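You operate a simulated robot arm through the tools that you are given. There is no shell and no other tool. Be economical: measure what you need, move in short steps, check, and stop when the job is done.

Carry out the task below with a simulated two-armed robot. There is one attempt and no reset: what you move stays moved.

JOB
Park the orange sprayer on the post and swing the jib to mark three.
Fine: free the jib lock lever, swing, lock again; drop nothing. Where these are worked on the way, their far stop is far enough and under half their travel is too little: jib lock lever.

The check looks at the end state, three seconds after you hand in, the way a careful person would. Anything else that was tipped, shoved, dropped, spilled or broken makes it a failure.

ROBOT AND FRAMES
Two 6-joint arms with two-finger parallel grippers on one trunk, on a base that drives. Base frame: it is fixed to the floor where the robot stands at the start and does not move with it; the origin is under the middle of the robot, x ahead of it, y to its left, z up. Lengths are in m, angles in rad, forces in N, time in s.
The left shoulder is at the start at [0.05, 0.17, 1.11], the right one opposite. Each reaches about 1.092 m from its shoulder. Places, roughly: black valve by the post [1.9, -0.5, 1]; holder on the post [2, -0.1, 0.9]; jib [1.8, -0.3, 1.8]; jib lock lever [2.1, -0.4, 0.7]; red valve on the white box [1.5, -0.6, 0.8]. Payload 1.57 kg a hand.
Tool frame (each hand has its own): the origin (TCP) lies between the finger pads and is the grasp point; the fingertips stand 0.03 m ahead of it; z points along the fingers, y is the line along which they close. The gripper opens to 0.08 m. The fingers are 0.017 m wide and 0.012 m thick; the gripper's body (0.04 by 0.082 m) begins 0.08 m behind the TCP.
Orientation is that of the tool frame in the base frame, as a unit quaternion [x, y, z, w]. With the fingers straight down and closing along the base's y, the tool's x points along the base's -x, its y along +y and its z along -z.

CONTROLS
- The arms move only by the tool move_arm. It takes "left_motion", "right_motion" or both (then of equal length, played together; a hand with none holds still); each is a list of rows, each an object (a shift or turn left out is 0, a gripper value left out holds the last) with "linear": the shift along the tool's x, y, z in m, a list of three; "rot": the turn, a rotation vector about the tool's x, y, z in rad, a list of three. In form: [{"linear": [tx, ty, tz], "rot": [rx, ry, rz]}, ...]. A call has 1 to 10 rows; each row is the pose to reach, as a shift and turn from the pose commanded when the call began, along the tool's axes at that moment. "left_grip" and "right_grip" are, for a hand that has rows, the finger opening in m, from 0 to 0.08, set as the call begins (left out, the last holds). A row lasts 0.2 s, in which the tool goes at most 0.05 m and 0.15 rad; a call with a longer step from one row to the next is refused whole, and so is a gripper value outside its range. Where a pose cannot be reached the arm comes as near as it can. A force on the tool above 90 N (or 10 N above the force at the start of the call, whichever is more), or a blocked arm, ends the call early, and 0.2 s more pass. The fingers move at their own pace (about 0.045 m/s each) and stop on an object; they squeeze with about 34 N. The grip force told is the motor's: it shows also when the fingers shut on nothing. Time passes only in rows, and 0.2 s behind the last, so rows that repeat a pose let the fingers close. It gives the time, the measured TCP pose, the force on the tool (base axes), the opening and the grip force at its end, in the units of the frame above (readings bear some noise), with the torque about the TCP (base axes, N m) and any sound that the robot's microphone picked up, and new pictures: "show" is both (left out), scene, wrist or none (wrist: the cameras of the hands that moved).
- Cameras (640 x 400 px; columns grow to the right, rows downward): "scene" is now at [0.0358, -0.018, 1.6763]; the picture's right is [-0.24, -0.97, 0.00], its down [-0.75, 0.19, -0.63] and it looks along [0.62, -0.15, -0.77] (base axes); focal length 269 px, centre (320, 200). "left" rides on the left gripper at [0.072, 0.007, -0.122] in its tool frame; the picture's right is [-0.09, 1.00, 0.00], its down [-0.84, -0.08, -0.54] and it looks along [-0.54, -0.05, 0.84] (tool axes); focal length 238 px, centre (320, 200). "right" rides on the right gripper at [0.072, -0.007, -0.122] in its tool frame; the picture's right is [0.09, 1.00, 0.00], its down [-0.84, 0.08, -0.54] and it looks along [-0.54, 0.05, 0.84] (tool axes); focal length 238 px, centre (320, 200). There is no depth. A picture from a camera that has moved, and an enlarged one, comes with that camera's place and axes in the base frame and with its lens.
- move_column(by): slides the trunk up (or, below 0, down) by that many m; the arms and the scene camera ride with it, the base frame stays. It gives what a move gives, with no picture.
- base_move(legs): drives the robot by 1 to 6 legs, each [ahead, left, turn to the left] in m, m and rad, along the robot's own axes; the way and the turn of a leg run together, so that a leg with both is an arc; at most 1.5 m and 3.142 rad a leg. The arms and the cameras ride along, it lands a little off, and it stops where it bumps. It gives what a move gives, and a new picture of the scene camera.
- pan_tilt(pan, tilt): turns the head with the scene camera to pan (to the left, within 1.501 rad either way) and tilt (down, from -0.506 to 1.204), counted from straight ahead of the robot. It gives what a move gives, and a new picture of the scene camera.
- zoom(camera, box): a new picture of the part [left, top, right, bottom] of that camera's present view, enlarged. It takes no simulated time.
- finish_job(): hands the job in; it is judged then, once.

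Go step by step. Nothing tells you exact positions but the pictures and the camera data: compare them with the known pose of the tool, close in by small moves and look again before you grip or let go. The budget is 120 turns and 260 pictures, counting those below and the enlarged ones. Unless the task says otherwise, let go and move clear before handing in, and close with one line.

The tools are called as a command line: name --argument value ..., lists and objects as JSON in quotes. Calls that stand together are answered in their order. move_arm: Moves the arms, as the interface text tells. Its arguments: {"type":"object","properties":{"left_motion":{"type":"array","items":{"type":"object","properties":{"linear":{"type":"array","items":{"type":"number"}},"rot":{"type":"array","items":{"type":"number"}}}}},"left_grip":{"type":"number"},"right_motion":{"type":"array","items":{"type":"object","properties":{"linear":{"type":"array","items":{"type":"number"}},"rot":{"type":"array","items":{"type":"number"}}}}},"right_grip":{"type":"number"},"show":{"type":"string","enum":["both","scene","wrist","none"]}},"required":[]} The other tools are called the same way: move_column (by) slides the trunk up or down; base_move (legs) drives the base; pan_tilt (pan, tilt) turns the head that bears the scene camera; zoom (camera, box) takes an enlarged picture of a part of a camera's view; finish_job () hands the job in.

At the start:

```text
time: 0.0
left_tool_pos: [0.4772, 0.0453, 1.0003]
left_tool_rot: [0.0, 1.0, 0.0, -0.001]
left_contact_force: [-0.6, 0.4, 0.5]
left_moment: [0.01, 0.01, -0.01]
left_finger_gap: 0.0803
left_grip_force: 0.1
right_tool_pos: [0.4748, -0.4524, 0.9992]
right_tool_rot: [0.0, 1.0, 0.0, 0.0]
right_contact_force: [0.0, 0.6, -0.8]
right_moment: [0.01, 0.01, -0.04]
right_finger_gap: 0.0802
right_grip_force: 0.1
trunk travel left (down, up): [-0.725, 0.245]
robot x, y, heading: [-0.0024, -0.0019, -0.002]
head pan, tilt: [-0.246, 0.883]
```

scene: 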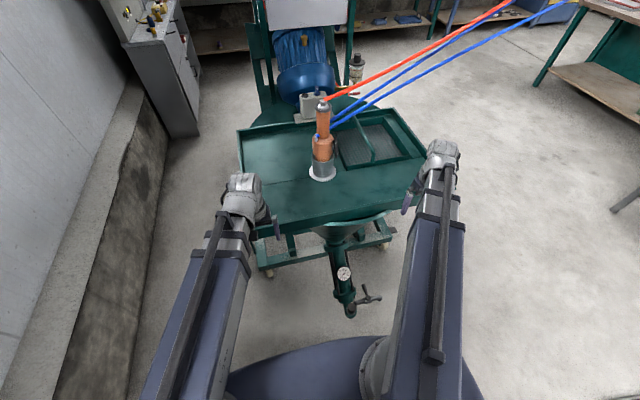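
right: 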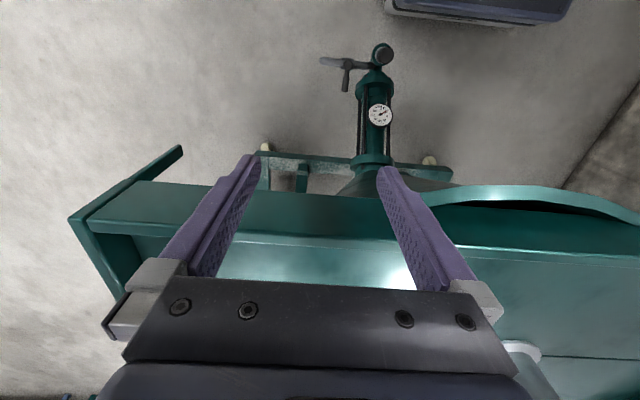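
left: 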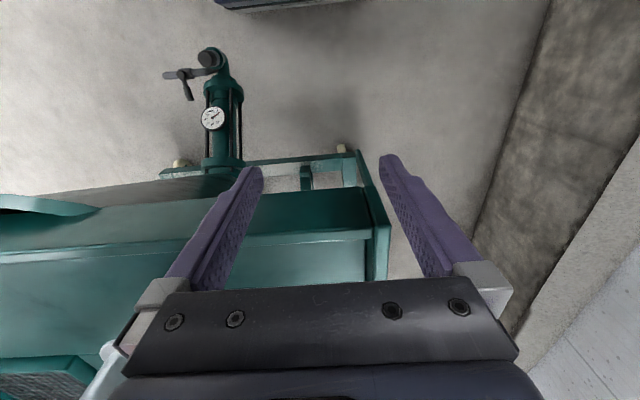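

I see a green pump cart with an orange sprayer standing on it, hoses running off to the right. I'll look up first to find the post, jib, lever and holder.

pan_tilt --pan -0.2 --tilt 0.3

zoom --camera "scene" --box '[220, 100, 540, 300]'

```text
time: 1.0
left_tool_pos: [0.4779, 0.0449, 0.998]
left_tool_rot: [0.0, 1.0, 0.0, 0.0]
left_contact_force: [-0.2, 0.2, -0.3]
left_moment: [0.01, -0.01, -0.03]
left_finger_gap: 0.0801
left_grip_force: 0.1
right_tool_pos: [0.4745, -0.452, 0.9998]
right_tool_rot: [0.0, 1.0, 0.0, 0.0]
right_contact_force: [0.2, 0.4, 0.2]
right_moment: [0.01, -0.03, 0.0]
right_finger_gap: 0.0801
right_grip_force: 0.1
trunk travel left (down, up): [-0.725, 0.245]
robot x, y, heading: [0.0028, -0.0029, -0.001]
head pan, tilt: [-0.201, 0.3]
camera scene: at [0.0532, -0.018, 1.7272], right [-0.2, -0.98, 0.0], down [-0.29, 0.06, -0.95], along [0.94, -0.19, -0.3], focal length 269 px, centre (320, 200)
```

scene: 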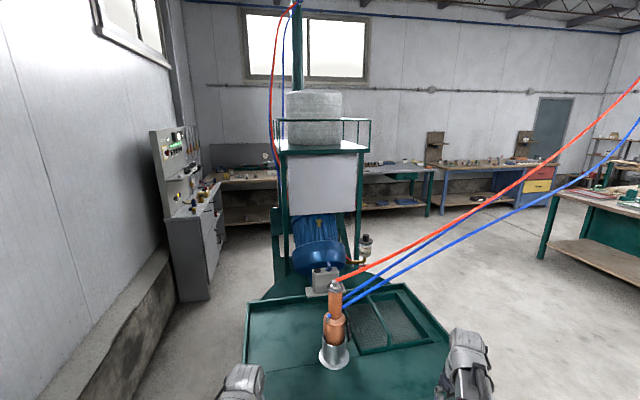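

```text
2.00 times, centred on (380, 200) of scene
camera zoom: at [0.0532, -0.018, 1.7272], right [-0.2, -0.98, 0.0], down [-0.29, 0.06, -0.95], along [0.94, -0.19, -0.3], focal length 538 px, centre (200, 200)
```

zoom: 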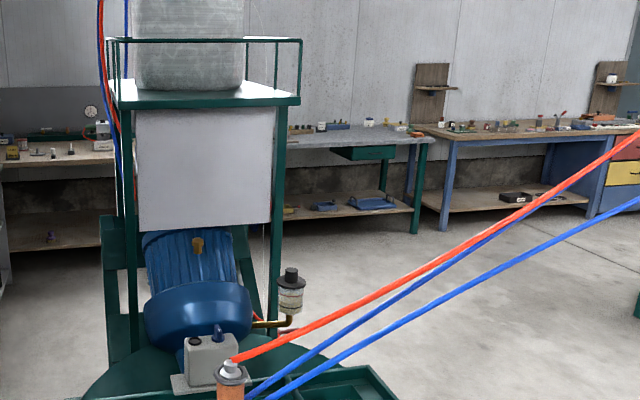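

The cart carries a tall rack; hoses go up both at the back post and off to the right. I'll look higher.

pan_tilt --pan -0.2 --tilt -0.35

pan_tilt --pan -0.9 --tilt 0.0

```text
time: 2.0
left_tool_pos: [0.4776, 0.0451, 1.0002]
left_tool_rot: [0.001, 1.0, -0.001, 0.0]
left_contact_force: [-0.2, -0.1, -0.7]
left_moment: [0.01, 0.01, 0.02]
left_finger_gap: 0.0799
left_grip_force: 0.0
right_tool_pos: [0.4732, -0.4517, 0.9998]
right_tool_rot: [0.0, 1.0, 0.0, 0.0]
right_contact_force: [-0.3, 0.6, -0.7]
right_moment: [0.02, -0.01, -0.02]
right_finger_gap: 0.0801
right_grip_force: 0.0
trunk travel left (down, up): [-0.725, 0.245]
robot x, y, heading: [-0.0036, 0.0026, -0.006]
head pan, tilt: [-0.201, -0.351]
camera scene: at [0.0362, -0.0145, 1.7843], right [-0.2, -0.98, 0.0], down [0.34, -0.07, -0.94], along [0.92, -0.19, 0.34], focal length 269 px, centre (320, 200)
```

scene: 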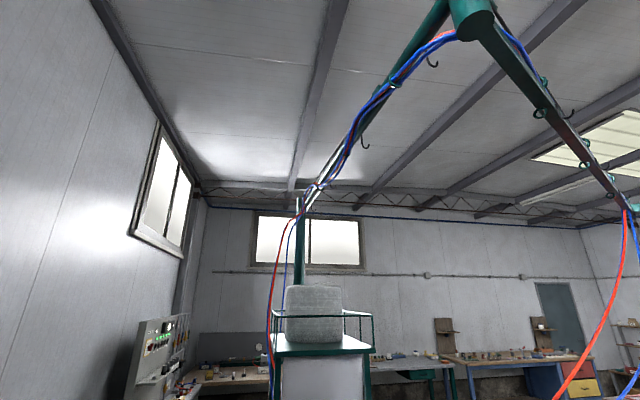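

```text
time: 3.1
left_tool_pos: [0.478, 0.0459, 0.9994]
left_tool_rot: [0.0, 1.0, -0.001, 0.001]
left_contact_force: [0.2, 0.6, 0.2]
left_moment: [0.01, -0.02, 0.02]
left_finger_gap: 0.0799
left_grip_force: 0.1
right_tool_pos: [0.4742, -0.4519, 0.9992]
right_tool_rot: [-0.001, 1.0, 0.0, 0.0]
right_contact_force: [-0.5, 0.3, -0.1]
right_moment: [0.0, 0.01, 0.0]
right_finger_gap: 0.0799
right_grip_force: 0.0
trunk travel left (down, up): [-0.725, 0.245]
robot x, y, heading: [-0.0, -0.0016, -0.004]
head pan, tilt: [-0.901, 0.0]
camera scene: at [0.0177, -0.0698, 1.755], right [-0.78, -0.62, 0.0], down [0.0, 0.0, -1.0], along [0.62, -0.78, 0.0], focal length 269 px, centre (320, 200)
```

scene: 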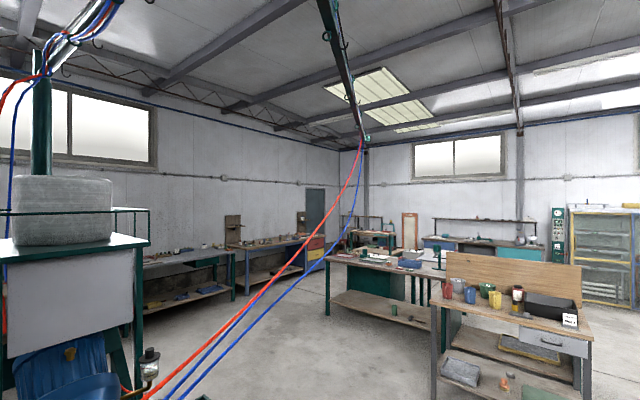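

The post stands at the rear left of the cart and the boom goes up over my head, with the jib tip and hoses off to the right. I'll measure the sprayer by raising the trunk for parallax.

pan_tilt --pan -0.25 --tilt 0.75

zoom --camera "scene" --box '[260, 80, 420, 180]'

move_column --by 0.24

zoom --camera "scene" --box '[0, 0, 640, 400]'

zoom --camera "right" --box '[0, 0, 640, 400]'

```text
time: 4.2
left_tool_pos: [0.4773, 0.0458, 0.9997]
left_tool_rot: [0.0, 1.0, 0.0, 0.0]
left_contact_force: [-0.7, 0.8, 1.1]
left_moment: [0.01, 0.02, 0.02]
left_finger_gap: 0.0799
left_grip_force: 0.1
right_tool_pos: [0.4727, -0.4527, 0.9998]
right_tool_rot: [0.0, 1.0, 0.0, 0.0]
right_contact_force: [0.2, 0.3, 0.7]
right_moment: [-0.01, 0.01, -0.03]
right_finger_gap: 0.08
right_grip_force: 0.0
trunk travel left (down, up): [-0.725, 0.245]
robot x, y, heading: [0.0005, 0.0008, 0.001]
head pan, tilt: [-0.25, 0.75]
camera scene: at [0.042, -0.0199, 1.687], right [-0.25, -0.97, 0.0], down [-0.66, 0.17, -0.73], along [0.71, -0.18, -0.68], focal length 269 px, centre (320, 200)
```

scene: 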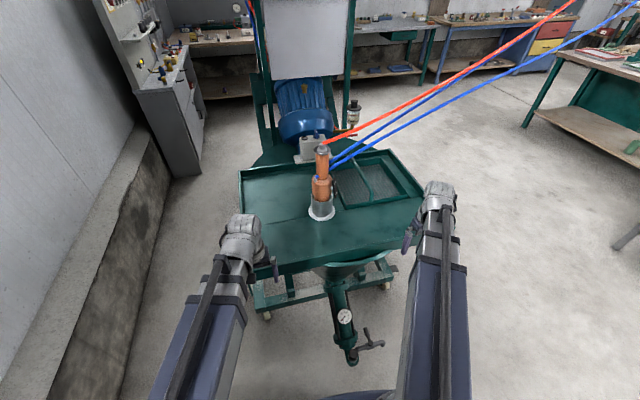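

```text
4.00 times, centred on (340, 130) of scene
camera zoom: at [0.042, -0.0199, 1.687], right [-0.25, -0.97, 0.0], down [-0.66, 0.17, -0.73], along [0.71, -0.18, -0.68], focal length 1077 px, centre (240, 480)
```

zoom: 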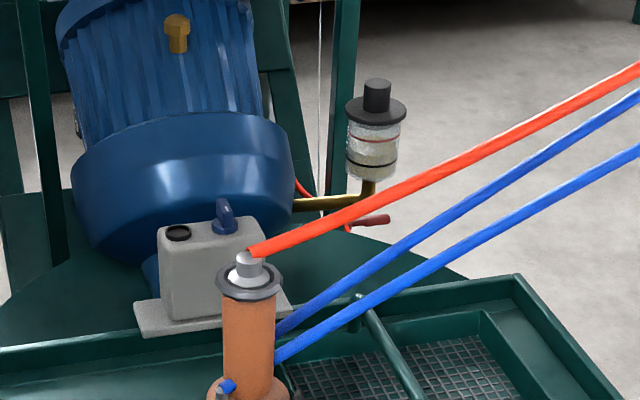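

```text
time: 6.7
left_tool_pos: [0.4784, 0.0461, 1.2402]
left_tool_rot: [0.0, 1.0, 0.0, 0.0]
left_contact_force: [0.2, -0.5, -0.9]
left_moment: [-0.01, 0.01, -0.01]
left_finger_gap: 0.08
left_grip_force: 0.1
right_tool_pos: [0.4736, -0.4523, 1.2397]
right_tool_rot: [0.0, 1.0, 0.0, 0.0]
right_contact_force: [-0.6, -1.1, -1.0]
right_moment: [0.0, -0.02, -0.04]
right_finger_gap: 0.0799
right_grip_force: 0.0
trunk travel left (down, up): [-0.965, 0.005]
robot x, y, heading: [-0.0017, -0.002, 0.003]
head pan, tilt: [-0.25, 0.75]
```

```text
1.00 times, centred on (320, 200) of scene (not enlarged: the box is as wide or as high as the picture)
camera zoom: at [0.0421, -0.0199, 1.9269], right [-0.25, -0.97, 0.0], down [-0.66, 0.17, -0.73], along [0.71, -0.18, -0.68], focal length 269 px, centre (320, 200)
```

zoom: 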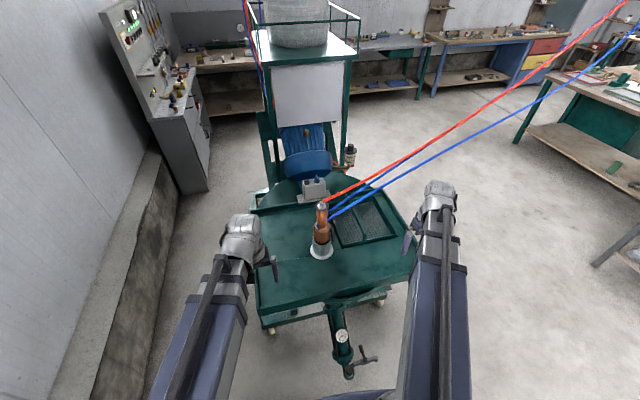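

```text
1.00 times, centred on (320, 200) of right (not enlarged: the box is as wide or as high as the picture)
camera zoom: at [0.4025, -0.4592, 1.3627], right [-0.09, 1.0, 0.0], down [0.84, 0.08, 0.54], along [0.54, 0.05, -0.84], focal length 238 px, centre (320, 200)
```

zoom: 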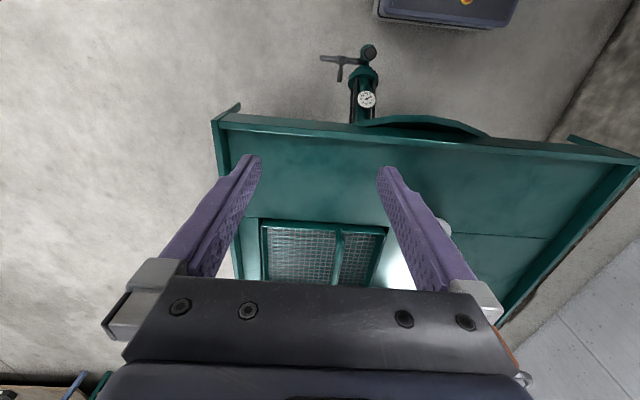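

The sprayer stands upright in a cup at roughly (0.70, -0.19), with the tray floor near z≈1.0 and the sprayer top near 1.24. I'll zoom in for its details and the hose attachments.

zoom --camera "scene" --box '[280, 190, 360, 270]'

zoom --camera "left" --box '[0, 0, 640, 400]'

```text
5.00 times, centred on (320, 230) of scene
camera zoom: at [0.0421, -0.0199, 1.9269], right [-0.25, -0.97, 0.0], down [-0.66, 0.17, -0.73], along [0.71, -0.18, -0.68], focal length 1346 px, centre (320, 50)
```

zoom: 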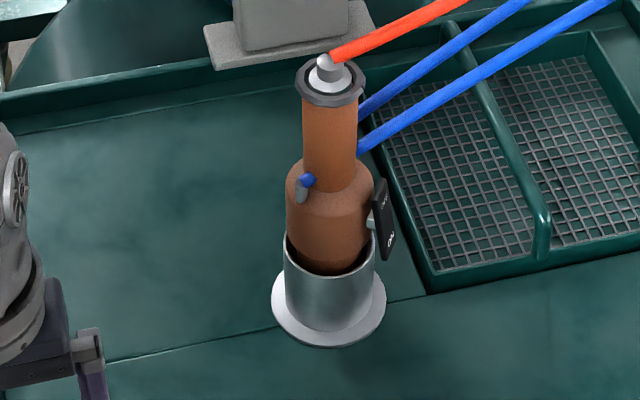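

```text
1.00 times, centred on (320, 200) of left (not enlarged: the box is as wide or as high as the picture)
camera zoom: at [0.4069, 0.052, 1.3621], right [0.09, 1.0, 0.0], down [0.84, -0.08, 0.54], along [0.54, -0.05, -0.84], focal length 238 px, centre (320, 200)
```

zoom: 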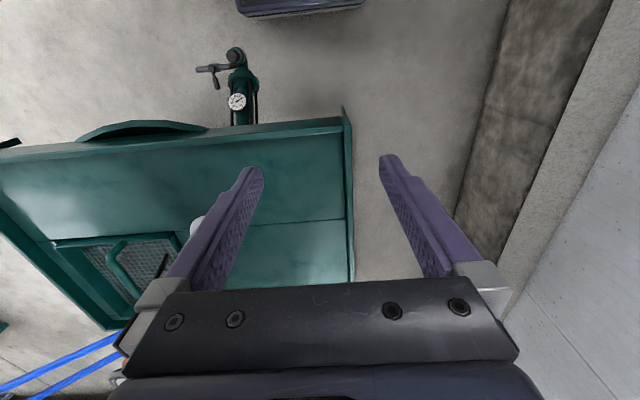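

Neck looks about 4 cm wide, with the hoses leaving toward (+x,-y). Before gripping, I'll slide right a bit, clear of the hoses, to see the post, holder and lever.

base_move --legs '[[-0.15, -1.1, 0]]'

pan_tilt --pan 0.4 --tilt 0.4

zoom --camera "scene" --box '[220, 80, 420, 280]'

```text
time: 12.4
left_tool_pos: [0.3225, -1.0561, 1.2405]
left_tool_rot: [0.001, 1.0, -0.001, 0.0]
left_contact_force: [-0.9, -0.6, 0.9]
left_moment: [-0.01, -0.04, 0.0]
left_finger_gap: 0.0801
left_grip_force: 0.1
right_tool_pos: [0.3184, -1.5536, 1.2409]
right_tool_rot: [0.001, 1.0, 0.001, 0.0]
right_contact_force: [-0.3, -0.5, -0.5]
right_moment: [0.02, 0.02, 0.01]
right_finger_gap: 0.0799
right_grip_force: 0.1
trunk travel left (down, up): [-0.965, 0.005]
robot x, y, heading: [-0.154, -1.102, -0.001]
head pan, tilt: [-0.25, 0.75]
camera scene: at [-0.1136, -1.1202, 1.9269], right [-0.25, -0.97, 0.0], down [-0.66, 0.17, -0.73], along [0.71, -0.18, -0.68], focal length 269 px, centre (320, 200)
```

scene: 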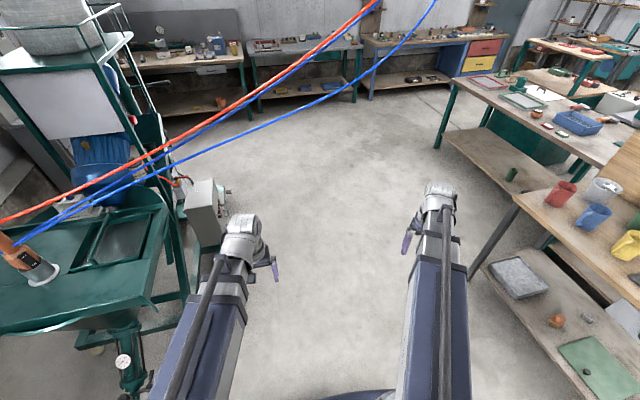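

```text
time: 13.4
left_tool_pos: [0.3235, -1.0554, 1.2394]
left_tool_rot: [0.001, 1.0, -0.001, 0.0]
left_contact_force: [-0.2, -0.6, -0.1]
left_moment: [-0.02, -0.02, 0.01]
left_finger_gap: 0.0797
left_grip_force: 0.1
right_tool_pos: [0.3182, -1.5527, 1.2409]
right_tool_rot: [0.0, 1.0, 0.0, 0.0]
right_contact_force: [0.8, 0.1, 0.9]
right_moment: [0.0, 0.02, -0.02]
right_finger_gap: 0.08
right_grip_force: 0.2
trunk travel left (down, up): [-0.965, 0.005]
robot x, y, heading: [-0.1557, -1.1008, -0.006]
head pan, tilt: [0.4, 0.4]
camera scene: at [-0.1084, -1.0634, 1.958], right [0.39, -0.92, 0.0], down [-0.36, -0.15, -0.92], along [0.85, 0.36, -0.39], focal length 269 px, centre (320, 200)
```

scene: 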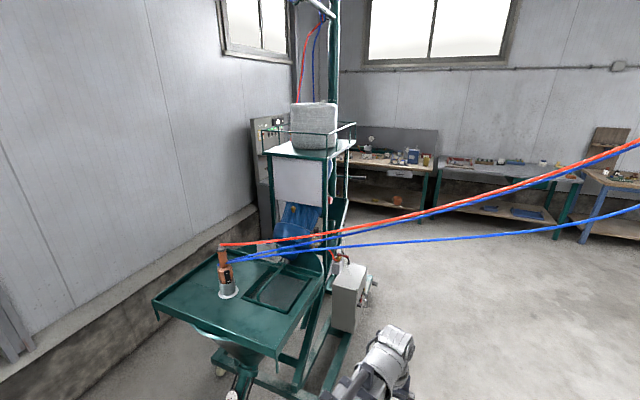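

```text
2.00 times, centred on (320, 180) of scene
camera zoom: at [-0.1084, -1.0634, 1.958], right [0.39, -0.92, 0.0], down [-0.36, -0.15, -0.92], along [0.85, 0.36, -0.39], focal length 538 px, centre (320, 240)
```

zoom: 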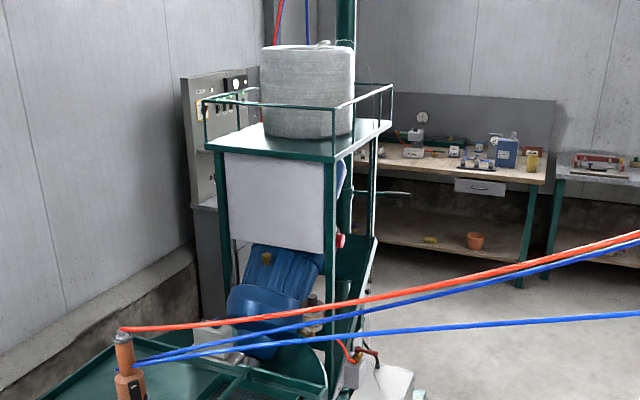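

The post stands behind the rack, and a grey rod sticks out from it to the right. I'll zoom in on that and look at the jib tip.

zoom --camera "scene" --box '[300, 120, 400, 180]'

zoom --camera "scene" --box '[300, 180, 400, 330]'

pan_tilt --pan 0.0 --tilt -0.3

```text
6.40 times, centred on (350, 150) of scene
camera zoom: at [-0.1084, -1.0634, 1.958], right [0.39, -0.92, 0.0], down [-0.36, -0.15, -0.92], along [0.85, 0.36, -0.39], focal length 1723 px, centre (128, 520)
```

zoom: 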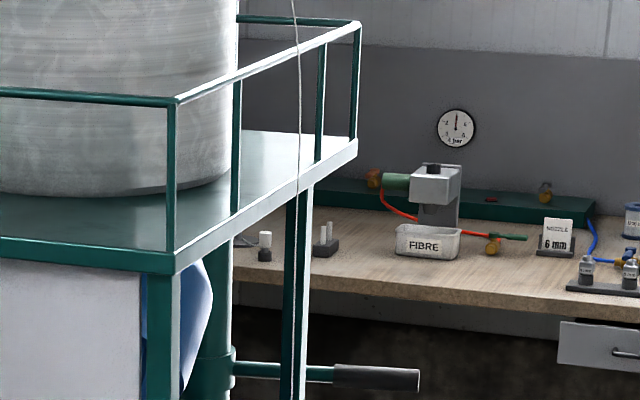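

```text
2.67 times, centred on (350, 255) of scene
camera zoom: at [-0.1084, -1.0634, 1.958], right [0.39, -0.92, 0.0], down [-0.36, -0.15, -0.92], along [0.85, 0.36, -0.39], focal length 718 px, centre (240, 53)
```

zoom: 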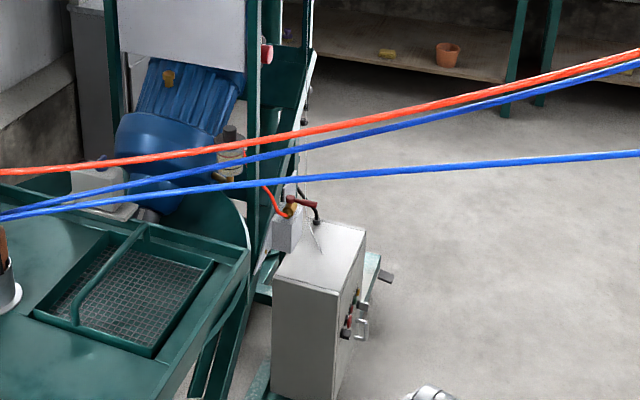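

```text
time: 14.5
left_tool_pos: [0.323, -1.0553, 1.2393]
left_tool_rot: [0.001, 1.0, -0.001, 0.0]
left_contact_force: [0.0, 0.3, -0.2]
left_moment: [0.0, 0.03, 0.02]
left_finger_gap: 0.0803
left_grip_force: 0.0
right_tool_pos: [0.3182, -1.5531, 1.2393]
right_tool_rot: [0.0, 1.0, 0.0, 0.0]
right_contact_force: [-0.4, 0.2, 0.2]
right_moment: [-0.03, -0.01, -0.01]
right_finger_gap: 0.0798
right_grip_force: 0.1
trunk travel left (down, up): [-0.965, 0.005]
robot x, y, heading: [-0.1572, -1.0988, 0.0]
head pan, tilt: [0.0, -0.3]
camera scene: at [-0.1151, -1.0992, 2.0204], right [0.0, -1.0, 0.0], down [0.29, 0.0, -0.96], along [0.96, 0.0, 0.29], focal length 269 px, centre (320, 200)
```

scene: 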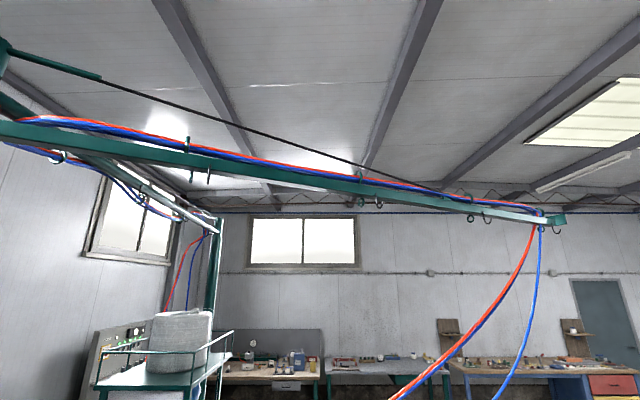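

The swing tiller with a black handle sticks out of the post. The jib tip is near (1.3,-2.4,2.3) and the hoses sag to about z 1.45 at mid-span. I'll lower the trunk so I can pass beneath them and inspect the post side.

move_column --by -0.9

base_move --legs '[[0, -0.4, 0], [1.5, 0, 0], [0.8, 0, 0], [0, 0, 2.0]]'

pan_tilt --pan 0.0 --tilt 0.0

```text
refused: -0.9 is not a number from -0.4 to 0.4
```

```text
time: 32.9
left_tool_pos: [1.9141, -1.0797, 1.2385]
left_tool_rot: [0.851, -0.525, 0.0, 0.0]
left_contact_force: [-0.3, -0.4, 0.1]
left_moment: [-0.02, 0.01, 0.01]
left_finger_gap: 0.08
left_grip_force: 0.1
right_tool_pos: [2.3624, -0.8594, 1.24]
right_tool_rot: [0.851, -0.526, 0.0, 0.001]
right_contact_force: [-0.3, 0.3, 0.3]
right_moment: [-0.02, 0.03, -0.02]
right_finger_gap: 0.0798
right_grip_force: 0.1
trunk travel left (down, up): [-0.965, 0.005]
robot x, y, heading: [2.1682, -1.486, 2.034]
head pan, tilt: [0.0, -0.3]
camera scene: at [2.1536, -1.4514, 2.0205], right [0.89, 0.45, 0.0], down [-0.13, 0.26, -0.96], along [-0.43, 0.85, 0.3], focal length 269 px, centre (320, 200)
```

scene: 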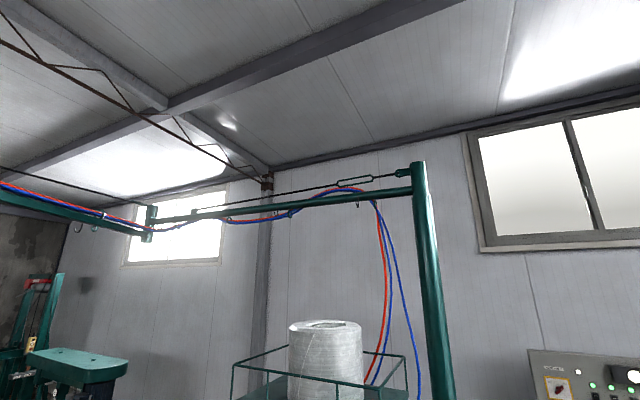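

```text
time: 33.7
left_tool_pos: [1.9131, -1.0799, 1.2408]
left_tool_rot: [0.851, -0.525, 0.0, 0.0]
left_contact_force: [0.5, -0.6, -0.6]
left_moment: [-0.01, 0.01, 0.01]
left_finger_gap: 0.0799
left_grip_force: 0.1
right_tool_pos: [2.3612, -0.8605, 1.239]
right_tool_rot: [0.851, -0.525, 0.0, 0.0]
right_contact_force: [0.7, 0.3, -0.3]
right_moment: [-0.02, 0.0, 0.01]
right_finger_gap: 0.0799
right_grip_force: 0.1
trunk travel left (down, up): [-0.965, 0.005]
robot x, y, heading: [2.1683, -1.4863, 2.037]
head pan, tilt: [0.0, 0.0]
camera scene: at [2.1486, -1.4412, 1.9951], right [0.89, 0.45, 0.0], down [0.0, 0.0, -1.0], along [-0.45, 0.89, 0.0], focal length 269 px, centre (320, 200)
```

scene: 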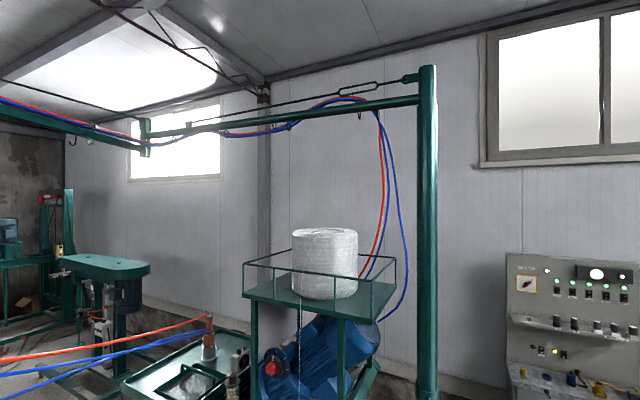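

The base drove through although the column move was refused; nothing bumped, and the sprayer still stands in its cup. Now I'll look at the post's lower part.

pan_tilt --pan -0.2 --tilt 0.6

zoom --camera "scene" --box '[200, 0, 480, 175]'

zoom --camera "scene" --box '[200, 150, 480, 325]'

```text
time: 34.7
left_tool_pos: [1.9139, -1.0792, 1.2402]
left_tool_rot: [0.851, -0.525, 0.0, 0.001]
left_contact_force: [0.2, 0.6, 0.5]
left_moment: [0.0, -0.04, 0.01]
left_finger_gap: 0.0801
left_grip_force: 0.0
right_tool_pos: [2.3615, -0.8594, 1.2403]
right_tool_rot: [0.851, -0.525, 0.0, 0.0]
right_contact_force: [-0.1, -0.3, 0.4]
right_moment: [-0.04, 0.04, 0.0]
right_finger_gap: 0.08
right_grip_force: 0.1
trunk travel left (down, up): [-0.965, 0.005]
robot x, y, heading: [2.1687, -1.484, 2.034]
head pan, tilt: [-0.201, 0.6]
camera scene: at [2.1658, -1.4363, 1.9399], right [0.97, 0.26, 0.0], down [0.15, -0.54, -0.83], along [-0.22, 0.8, -0.56], focal length 269 px, centre (320, 200)
```

scene: 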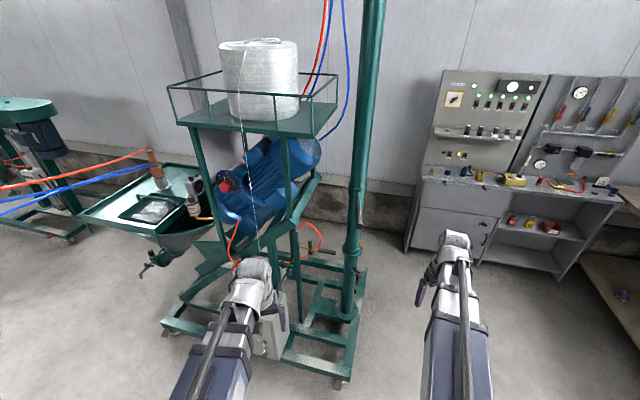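

```text
2.29 times, centred on (340, 88) of scene
camera zoom: at [2.1658, -1.4363, 1.9399], right [0.97, 0.26, 0.0], down [0.15, -0.54, -0.83], along [-0.22, 0.8, -0.56], focal length 616 px, centre (274, 457)
```

zoom: 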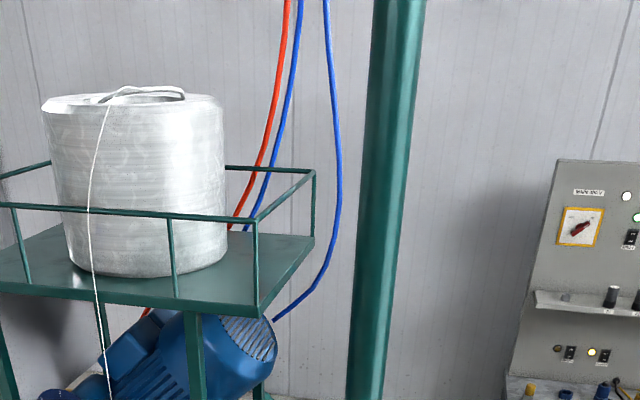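

```text
2.29 times, centred on (340, 238) of scene
camera zoom: at [2.1658, -1.4363, 1.9399], right [0.97, 0.26, 0.0], down [0.15, -0.54, -0.83], along [-0.22, 0.8, -0.56], focal length 616 px, centre (274, 114)
```

zoom: 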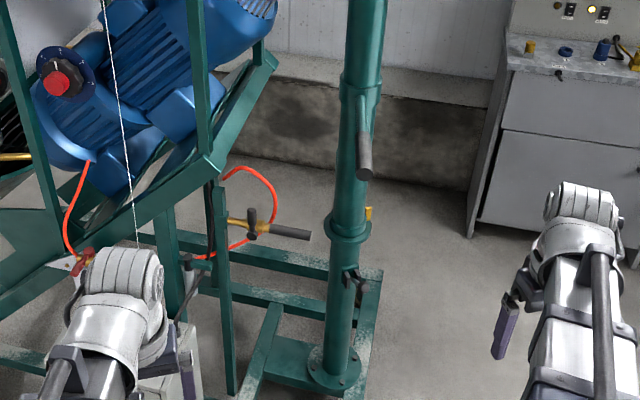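

The post is at about (2.04,-0.2), with the tiller near z≈1 and the lock lever lower, on a collar. The holder is probably on the far side, so I'll move around to the +x side.

base_move --legs '[[0, -0.95, 0], [0.2, 0, 0.8]]'

pan_tilt --pan 0.0 --tilt 0.6

zoom --camera "scene" --box '[240, 120, 400, 280]'

```text
time: 41.7
left_tool_pos: [2.3959, -0.842, 1.2398]
left_tool_rot: [0.989, -0.146, 0.0, -0.001]
left_contact_force: [0.3, -0.2, 0.0]
left_moment: [0.01, 0.01, -0.03]
left_finger_gap: 0.08
left_grip_force: 0.0
right_tool_pos: [2.5444, -0.3665, 1.2404]
right_tool_rot: [0.989, -0.146, 0.0, -0.001]
right_contact_force: [0.0, -0.2, -0.5]
right_moment: [0.02, -0.01, 0.01]
right_finger_gap: 0.0798
right_grip_force: 0.1
trunk travel left (down, up): [-0.965, 0.005]
robot x, y, heading: [2.8661, -0.9405, 2.849]
head pan, tilt: [-0.201, 0.6]
camera scene: at [2.8292, -0.9058, 1.9398], right [0.47, 0.88, 0.0], down [0.5, -0.27, -0.82], along [-0.73, 0.39, -0.57], focal length 269 px, centre (320, 200)
```

scene: 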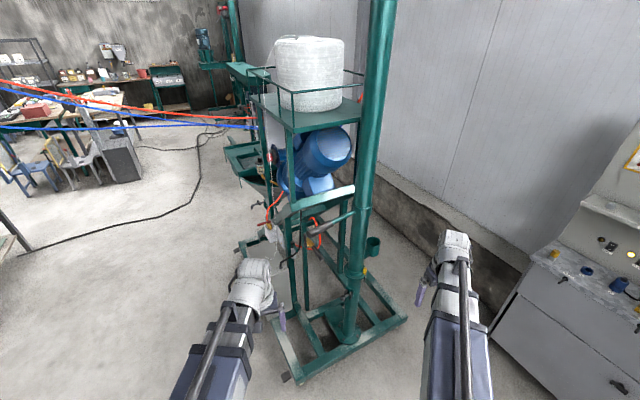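

```text
time: 42.5
left_tool_pos: [2.3962, -0.842, 1.2395]
left_tool_rot: [0.989, -0.146, 0.001, 0.001]
left_contact_force: [-0.1, 0.4, -0.8]
left_moment: [-0.01, 0.03, -0.02]
left_finger_gap: 0.0799
left_grip_force: 0.0
right_tool_pos: [2.5449, -0.3668, 1.2394]
right_tool_rot: [0.989, -0.147, 0.0, 0.0]
right_contact_force: [0.4, -0.1, 0.1]
right_moment: [0.01, -0.03, -0.02]
right_finger_gap: 0.0801
right_grip_force: 0.0
trunk travel left (down, up): [-0.965, 0.005]
robot x, y, heading: [2.8672, -0.9367, 2.849]
head pan, tilt: [0.0, 0.6]
camera scene: at [2.8233, -0.9222, 1.9398], right [0.29, 0.96, 0.0], down [0.54, -0.16, -0.83], along [-0.79, 0.24, -0.56], focal length 269 px, centre (320, 200)
```

scene: 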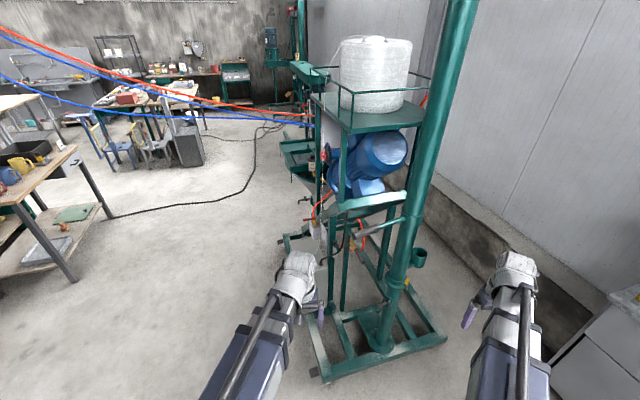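

```text
2.50 times, centred on (320, 200) of scene
camera zoom: at [2.8233, -0.9222, 1.9398], right [0.29, 0.96, 0.0], down [0.54, -0.16, -0.83], along [-0.79, 0.24, -0.56], focal length 673 px, centre (320, 200)
```

zoom: 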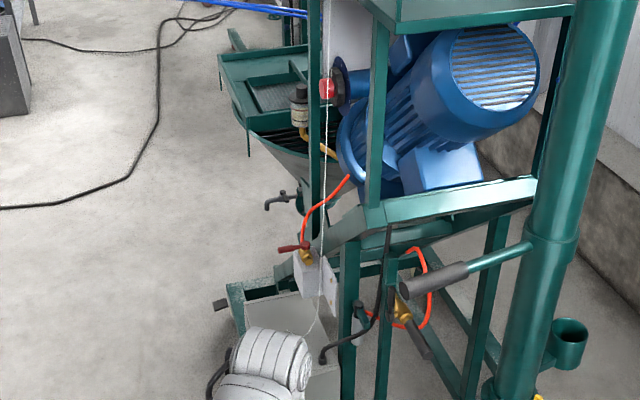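

The holder is an open green cup on the post's +y side near (2.02,-0.13,0.9). I'll zoom in on the cup, collar, lever and marks.

zoom --camera "scene" --box '[350, 200, 450, 360]'

zoom --camera "scene" --box '[370, 240, 440, 310]'

zoom --camera "right" --box '[0, 0, 640, 400]'

```text
2.50 times, centred on (400, 280) of scene
camera zoom: at [2.8233, -0.9222, 1.9398], right [0.29, 0.96, 0.0], down [0.54, -0.16, -0.83], along [-0.79, 0.24, -0.56], focal length 673 px, centre (120, 0)
```

zoom: 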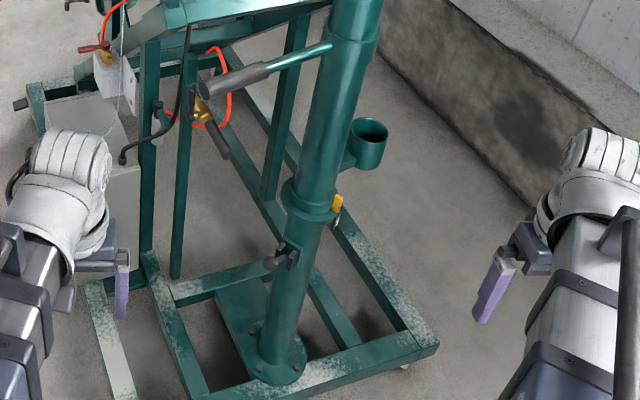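

```text
5.71 times, centred on (405, 275) of scene
camera zoom: at [2.8233, -0.9222, 1.9398], right [0.29, 0.96, 0.0], down [0.54, -0.16, -0.83], along [-0.79, 0.24, -0.56], focal length 1539 px, centre (-166, -229)
```

zoom: 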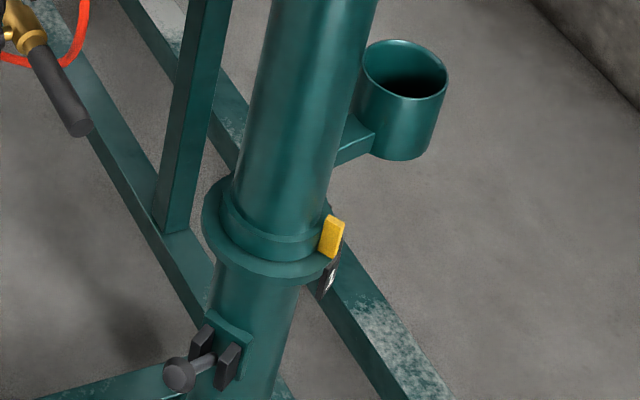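

```text
1.00 times, centred on (320, 200) of right (not enlarged: the box is as wide or as high as the picture)
camera zoom: at [2.6161, -0.3814, 1.3628], right [-0.2, -0.98, 0.0], down [-0.82, 0.17, 0.54], along [-0.53, 0.11, -0.84], focal length 238 px, centre (320, 200)
```

zoom: 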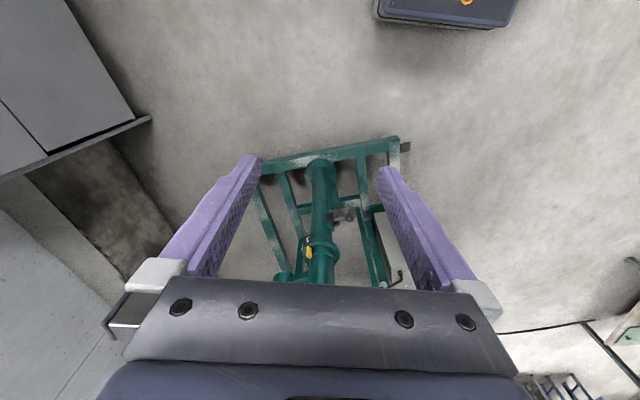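

The cup, pointer and tiller all seem to sit on the rotating upper tube; the yellow pointer is above a fixed disc and the lock lever (knob in a fork) is below it. I'll shift to stand in front of the post on the +x side to read the marks.

base_move --legs '[[0, -0.75, 0], [0.16, 0, 0.3]]'

move_column --by -0.4

pan_tilt --pan 0.1 --tilt 0.7

zoom --camera "scene" --box '[260, 100, 420, 240]'

```text
time: 47.6
left_tool_pos: [2.4446, -0.2447, 1.24]
left_tool_rot: [1.0, 0.007, 0.001, 0.0]
left_contact_force: [-0.4, -0.1, 0.8]
left_moment: [0.04, -0.03, 0.01]
left_finger_gap: 0.08
left_grip_force: 0.0
right_tool_pos: [2.4435, 0.255, 1.2402]
right_tool_rot: [1.0, 0.007, 0.0, -0.001]
right_contact_force: [0.4, -0.2, -0.2]
right_moment: [-0.03, -0.08, -0.02]
right_finger_gap: 0.0801
right_grip_force: 0.0
trunk travel left (down, up): [-0.965, 0.005]
robot x, y, heading: [2.9277, -0.1893, -3.127]
head pan, tilt: [0.0, 0.6]
camera scene: at [2.8761, -0.1922, 1.9397], right [-0.01, 1.0, 0.0], down [0.57, 0.01, -0.82], along [-0.82, -0.01, -0.57], focal length 269 px, centre (320, 200)
```

scene: 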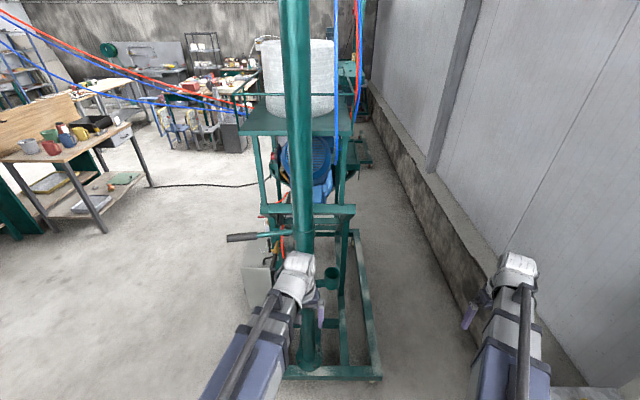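

```text
time: 51.4
left_tool_pos: [2.4481, -0.2439, 0.8402]
left_tool_rot: [1.0, 0.007, 0.0, 0.0]
left_contact_force: [1.2, -0.6, -0.3]
left_moment: [-0.02, 0.0, -0.02]
left_finger_gap: 0.08
left_grip_force: 0.1
right_tool_pos: [2.4452, 0.2545, 0.8399]
right_tool_rot: [1.0, 0.007, 0.0, 0.0]
right_contact_force: [0.4, 0.0, -1.0]
right_moment: [-0.01, -0.01, -0.01]
right_finger_gap: 0.0798
right_grip_force: 0.1
trunk travel left (down, up): [-0.565, 0.405]
robot x, y, heading: [2.9245, -0.1945, -3.125]
head pan, tilt: [0.0, 0.6]
```

```text
time: 52.1
left_tool_pos: [2.4471, -0.2427, 0.8391]
left_tool_rot: [1.0, 0.007, 0.0, 0.0]
left_contact_force: [0.0, 0.8, -0.1]
left_moment: [-0.02, 0.02, 0.01]
left_finger_gap: 0.08
left_grip_force: 0.1
right_tool_pos: [2.4442, 0.2535, 0.8402]
right_tool_rot: [1.0, 0.007, 0.0, 0.0]
right_contact_force: [0.0, -0.6, 0.8]
right_moment: [-0.01, 0.01, 0.02]
right_finger_gap: 0.08
right_grip_force: 0.1
trunk travel left (down, up): [-0.565, 0.405]
robot x, y, heading: [2.925, -0.1902, -3.126]
head pan, tilt: [0.099, 0.7]
camera scene: at [2.8822, -0.2005, 1.5312], right [-0.11, 0.99, 0.0], down [0.64, 0.07, -0.77], along [-0.76, -0.09, -0.64], focal length 269 px, centre (320, 200)
```

scene: 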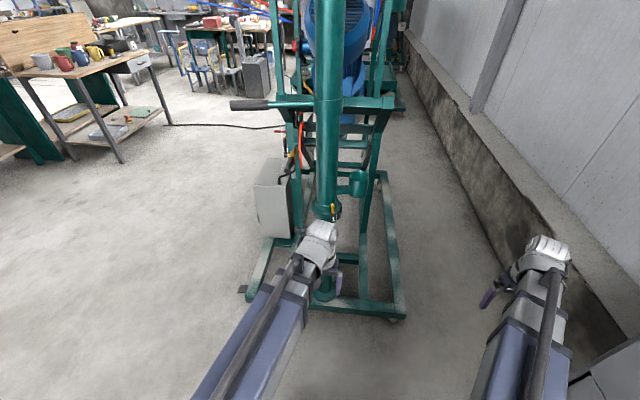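

```text
2.86 times, centred on (340, 170) of scene
camera zoom: at [2.8822, -0.2005, 1.5312], right [-0.11, 0.99, 0.0], down [0.64, 0.07, -0.77], along [-0.76, -0.09, -0.64], focal length 769 px, centre (263, 286)
```

zoom: 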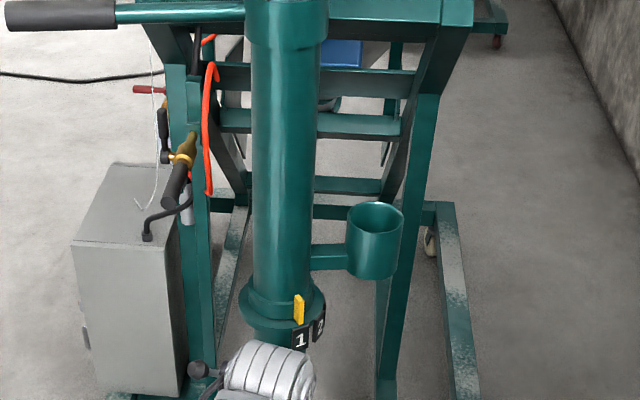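

The numbered plates show: the pointer is at 1, with 2 to its right (+y side), so 3 lies further counter-clockwise. I'll park first, and go back to fetch the sprayer.

base_move --legs '[[0, 1.35, 0], [1.5, 0, 0], [1.5, 0, 0], [0.12, 0, 0], [0, 0, 3.125], [0, 1.4, 0]]'

move_column --by 0.4

pan_tilt --pan -0.2 --tilt 0.7

zoom --camera "scene" --box '[270, 120, 390, 240]'

```text
time: 87.6
left_tool_pos: [0.3827, -0.0753, 0.8393]
left_tool_rot: [0.035, 0.999, 0.001, 0.0]
left_contact_force: [1.1, -0.6, -0.3]
left_moment: [-0.03, -0.01, -0.02]
left_finger_gap: 0.0799
left_grip_force: 0.1
right_tool_pos: [0.3444, -0.5697, 0.8398]
right_tool_rot: [0.035, 0.999, 0.0, 0.0]
right_contact_force: [0.4, 0.8, 0.5]
right_moment: [-0.02, -0.01, -0.01]
right_finger_gap: 0.0799
right_grip_force: 0.0
trunk travel left (down, up): [-0.565, 0.405]
robot x, y, heading: [-0.0967, -0.0889, -0.074]
head pan, tilt: [0.099, 0.7]
camera scene: at [-0.0501, -0.0802, 1.5312], right [0.03, -1.0, 0.0], down [-0.64, -0.02, -0.76], along [0.76, 0.02, -0.64], focal length 269 px, centre (320, 200)
```

scene: 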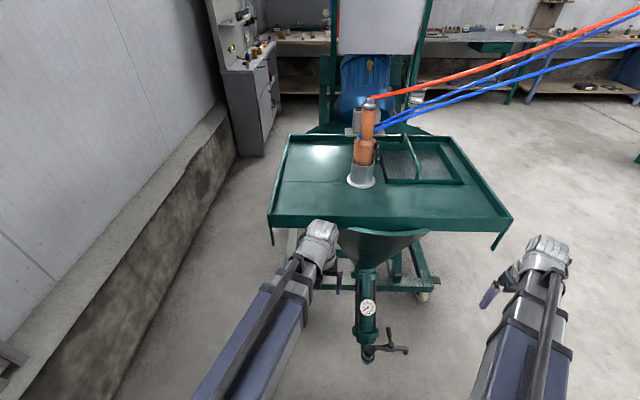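

```text
time: 91.5
left_tool_pos: [0.3834, -0.0741, 1.2401]
left_tool_rot: [0.035, 0.999, 0.001, 0.0]
left_contact_force: [0.8, -0.9, 0.0]
left_moment: [0.03, 0.0, 0.02]
left_finger_gap: 0.0797
left_grip_force: 0.1
right_tool_pos: [0.3452, -0.5715, 1.2397]
right_tool_rot: [0.035, 0.999, 0.0, 0.0]
right_contact_force: [-0.8, 0.0, -0.2]
right_moment: [0.01, -0.01, 0.01]
right_finger_gap: 0.0802
right_grip_force: 0.0
trunk travel left (down, up): [-0.965, 0.005]
robot x, y, heading: [-0.0973, -0.0868, -0.073]
head pan, tilt: [0.099, 0.7]
```

```text
time: 92.3
left_tool_pos: [0.3844, -0.0749, 1.2411]
left_tool_rot: [0.035, 0.999, -0.001, 0.001]
left_contact_force: [0.0, -0.5, 0.2]
left_moment: [0.04, 0.0, 0.04]
left_finger_gap: 0.0799
left_grip_force: 0.0
right_tool_pos: [0.344, -0.5717, 1.2404]
right_tool_rot: [0.035, 0.999, 0.001, 0.0]
right_contact_force: [-1.0, -0.4, 1.0]
right_moment: [0.0, 0.04, 0.0]
right_finger_gap: 0.0799
right_grip_force: 0.1
trunk travel left (down, up): [-0.965, 0.005]
robot x, y, heading: [-0.0973, -0.0858, -0.068]
head pan, tilt: [-0.201, 0.7]
camera scene: at [-0.0532, -0.1055, 1.9312], right [-0.27, -0.96, 0.0], down [-0.62, 0.17, -0.76], along [0.74, -0.2, -0.64], focal length 269 px, centre (320, 200)
```

scene: 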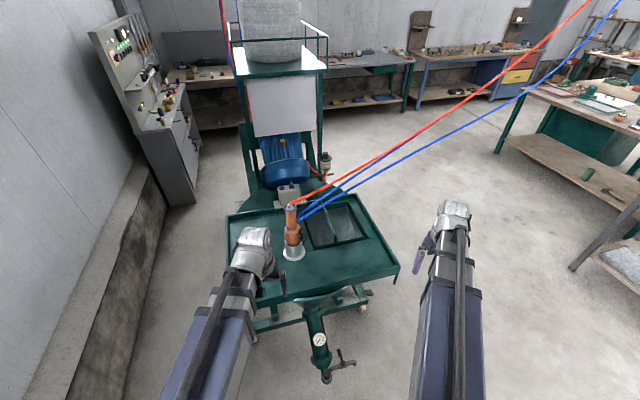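

```text
3.33 times, centred on (330, 180) of scene
camera zoom: at [-0.0532, -0.1055, 1.9312], right [-0.27, -0.96, 0.0], down [-0.62, 0.17, -0.76], along [0.74, -0.2, -0.64], focal length 898 px, centre (287, 267)
```

zoom: 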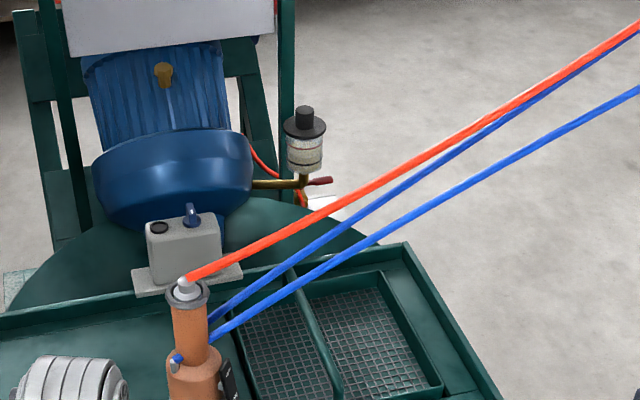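

The sprayer axis is near (0.743,-0.202). The tray floor is at z≈0.955, and the bare neck runs about 1.12–1.19. I'll pitch the left hand forward for a horizontal grasp.

move_arm --left_motion '[{"rot": [0, -0.15, 0]}, {"rot": [0, -0.3, 0]}, {"rot": [0, -0.45, 0]}, {"rot": [0, -0.6, 0]}, {"rot": [0, -0.75, 0]}, {"rot": [0, -0.9, 0]}, {"rot": [0, -1.05, 0]}, {"rot": [0, -1.2, 0]}, {"rot": [0, -1.35, 0]}, {"rot": [0, -1.5, 0]}]' --left_grip 0.08

```text
time: 94.5
left_tool_pos: [0.5162, -0.1706, 1.4434]
left_tool_rot: [0.027, 0.733, -0.026, 0.679]
left_contact_force: [-0.5, 0.0, 0.2]
left_moment: [-0.04, 0.0, 0.01]
left_finger_gap: 0.08
left_grip_force: 0.0
left hand out of reach, approached as far as the arm can: row 2, 3, 4, 5, 6, 7, 8, 9, 10
right_tool_pos: [0.3446, -0.571, 1.2401]
right_tool_rot: [0.035, 0.999, 0.001, 0.001]
right_contact_force: [-1.1, 0.1, 0.9]
right_moment: [-0.01, 0.02, 0.0]
right_finger_gap: 0.08
right_grip_force: 0.0
trunk travel left (down, up): [-0.965, 0.005]
robot x, y, heading: [-0.095, -0.0839, -0.067]
head pan, tilt: [-0.201, 0.7]
camera scene: at [-0.0531, -0.1054, 1.9311], right [-0.27, -0.96, 0.0], down [-0.62, 0.17, -0.76], along [0.74, -0.2, -0.64], focal length 269 px, centre (320, 200)
camera left: at [0.3911, -0.1555, 1.381], right [0.08, 0.99, 0.09], down [-0.48, -0.04, 0.88], along [0.87, -0.11, 0.47], focal length 238 px, centre (320, 200)
```

scene: 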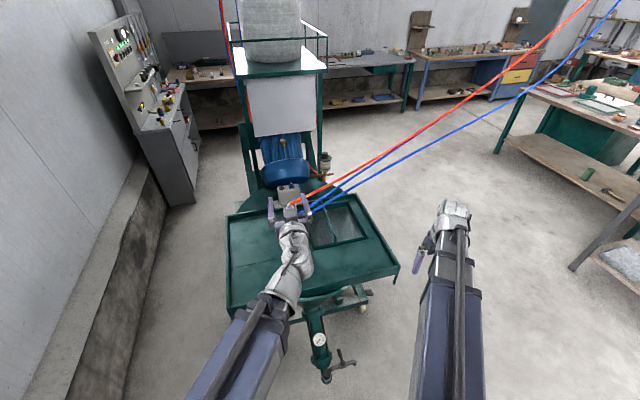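
left: 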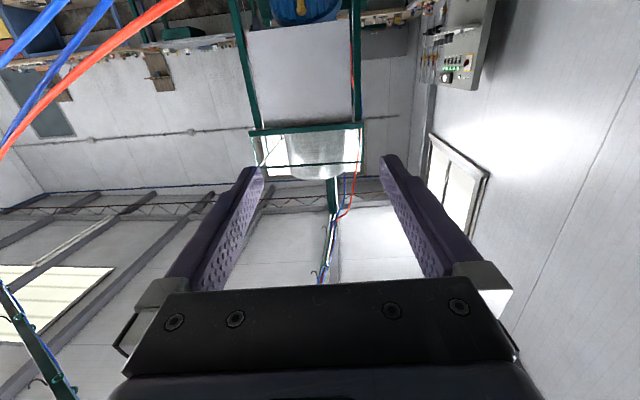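

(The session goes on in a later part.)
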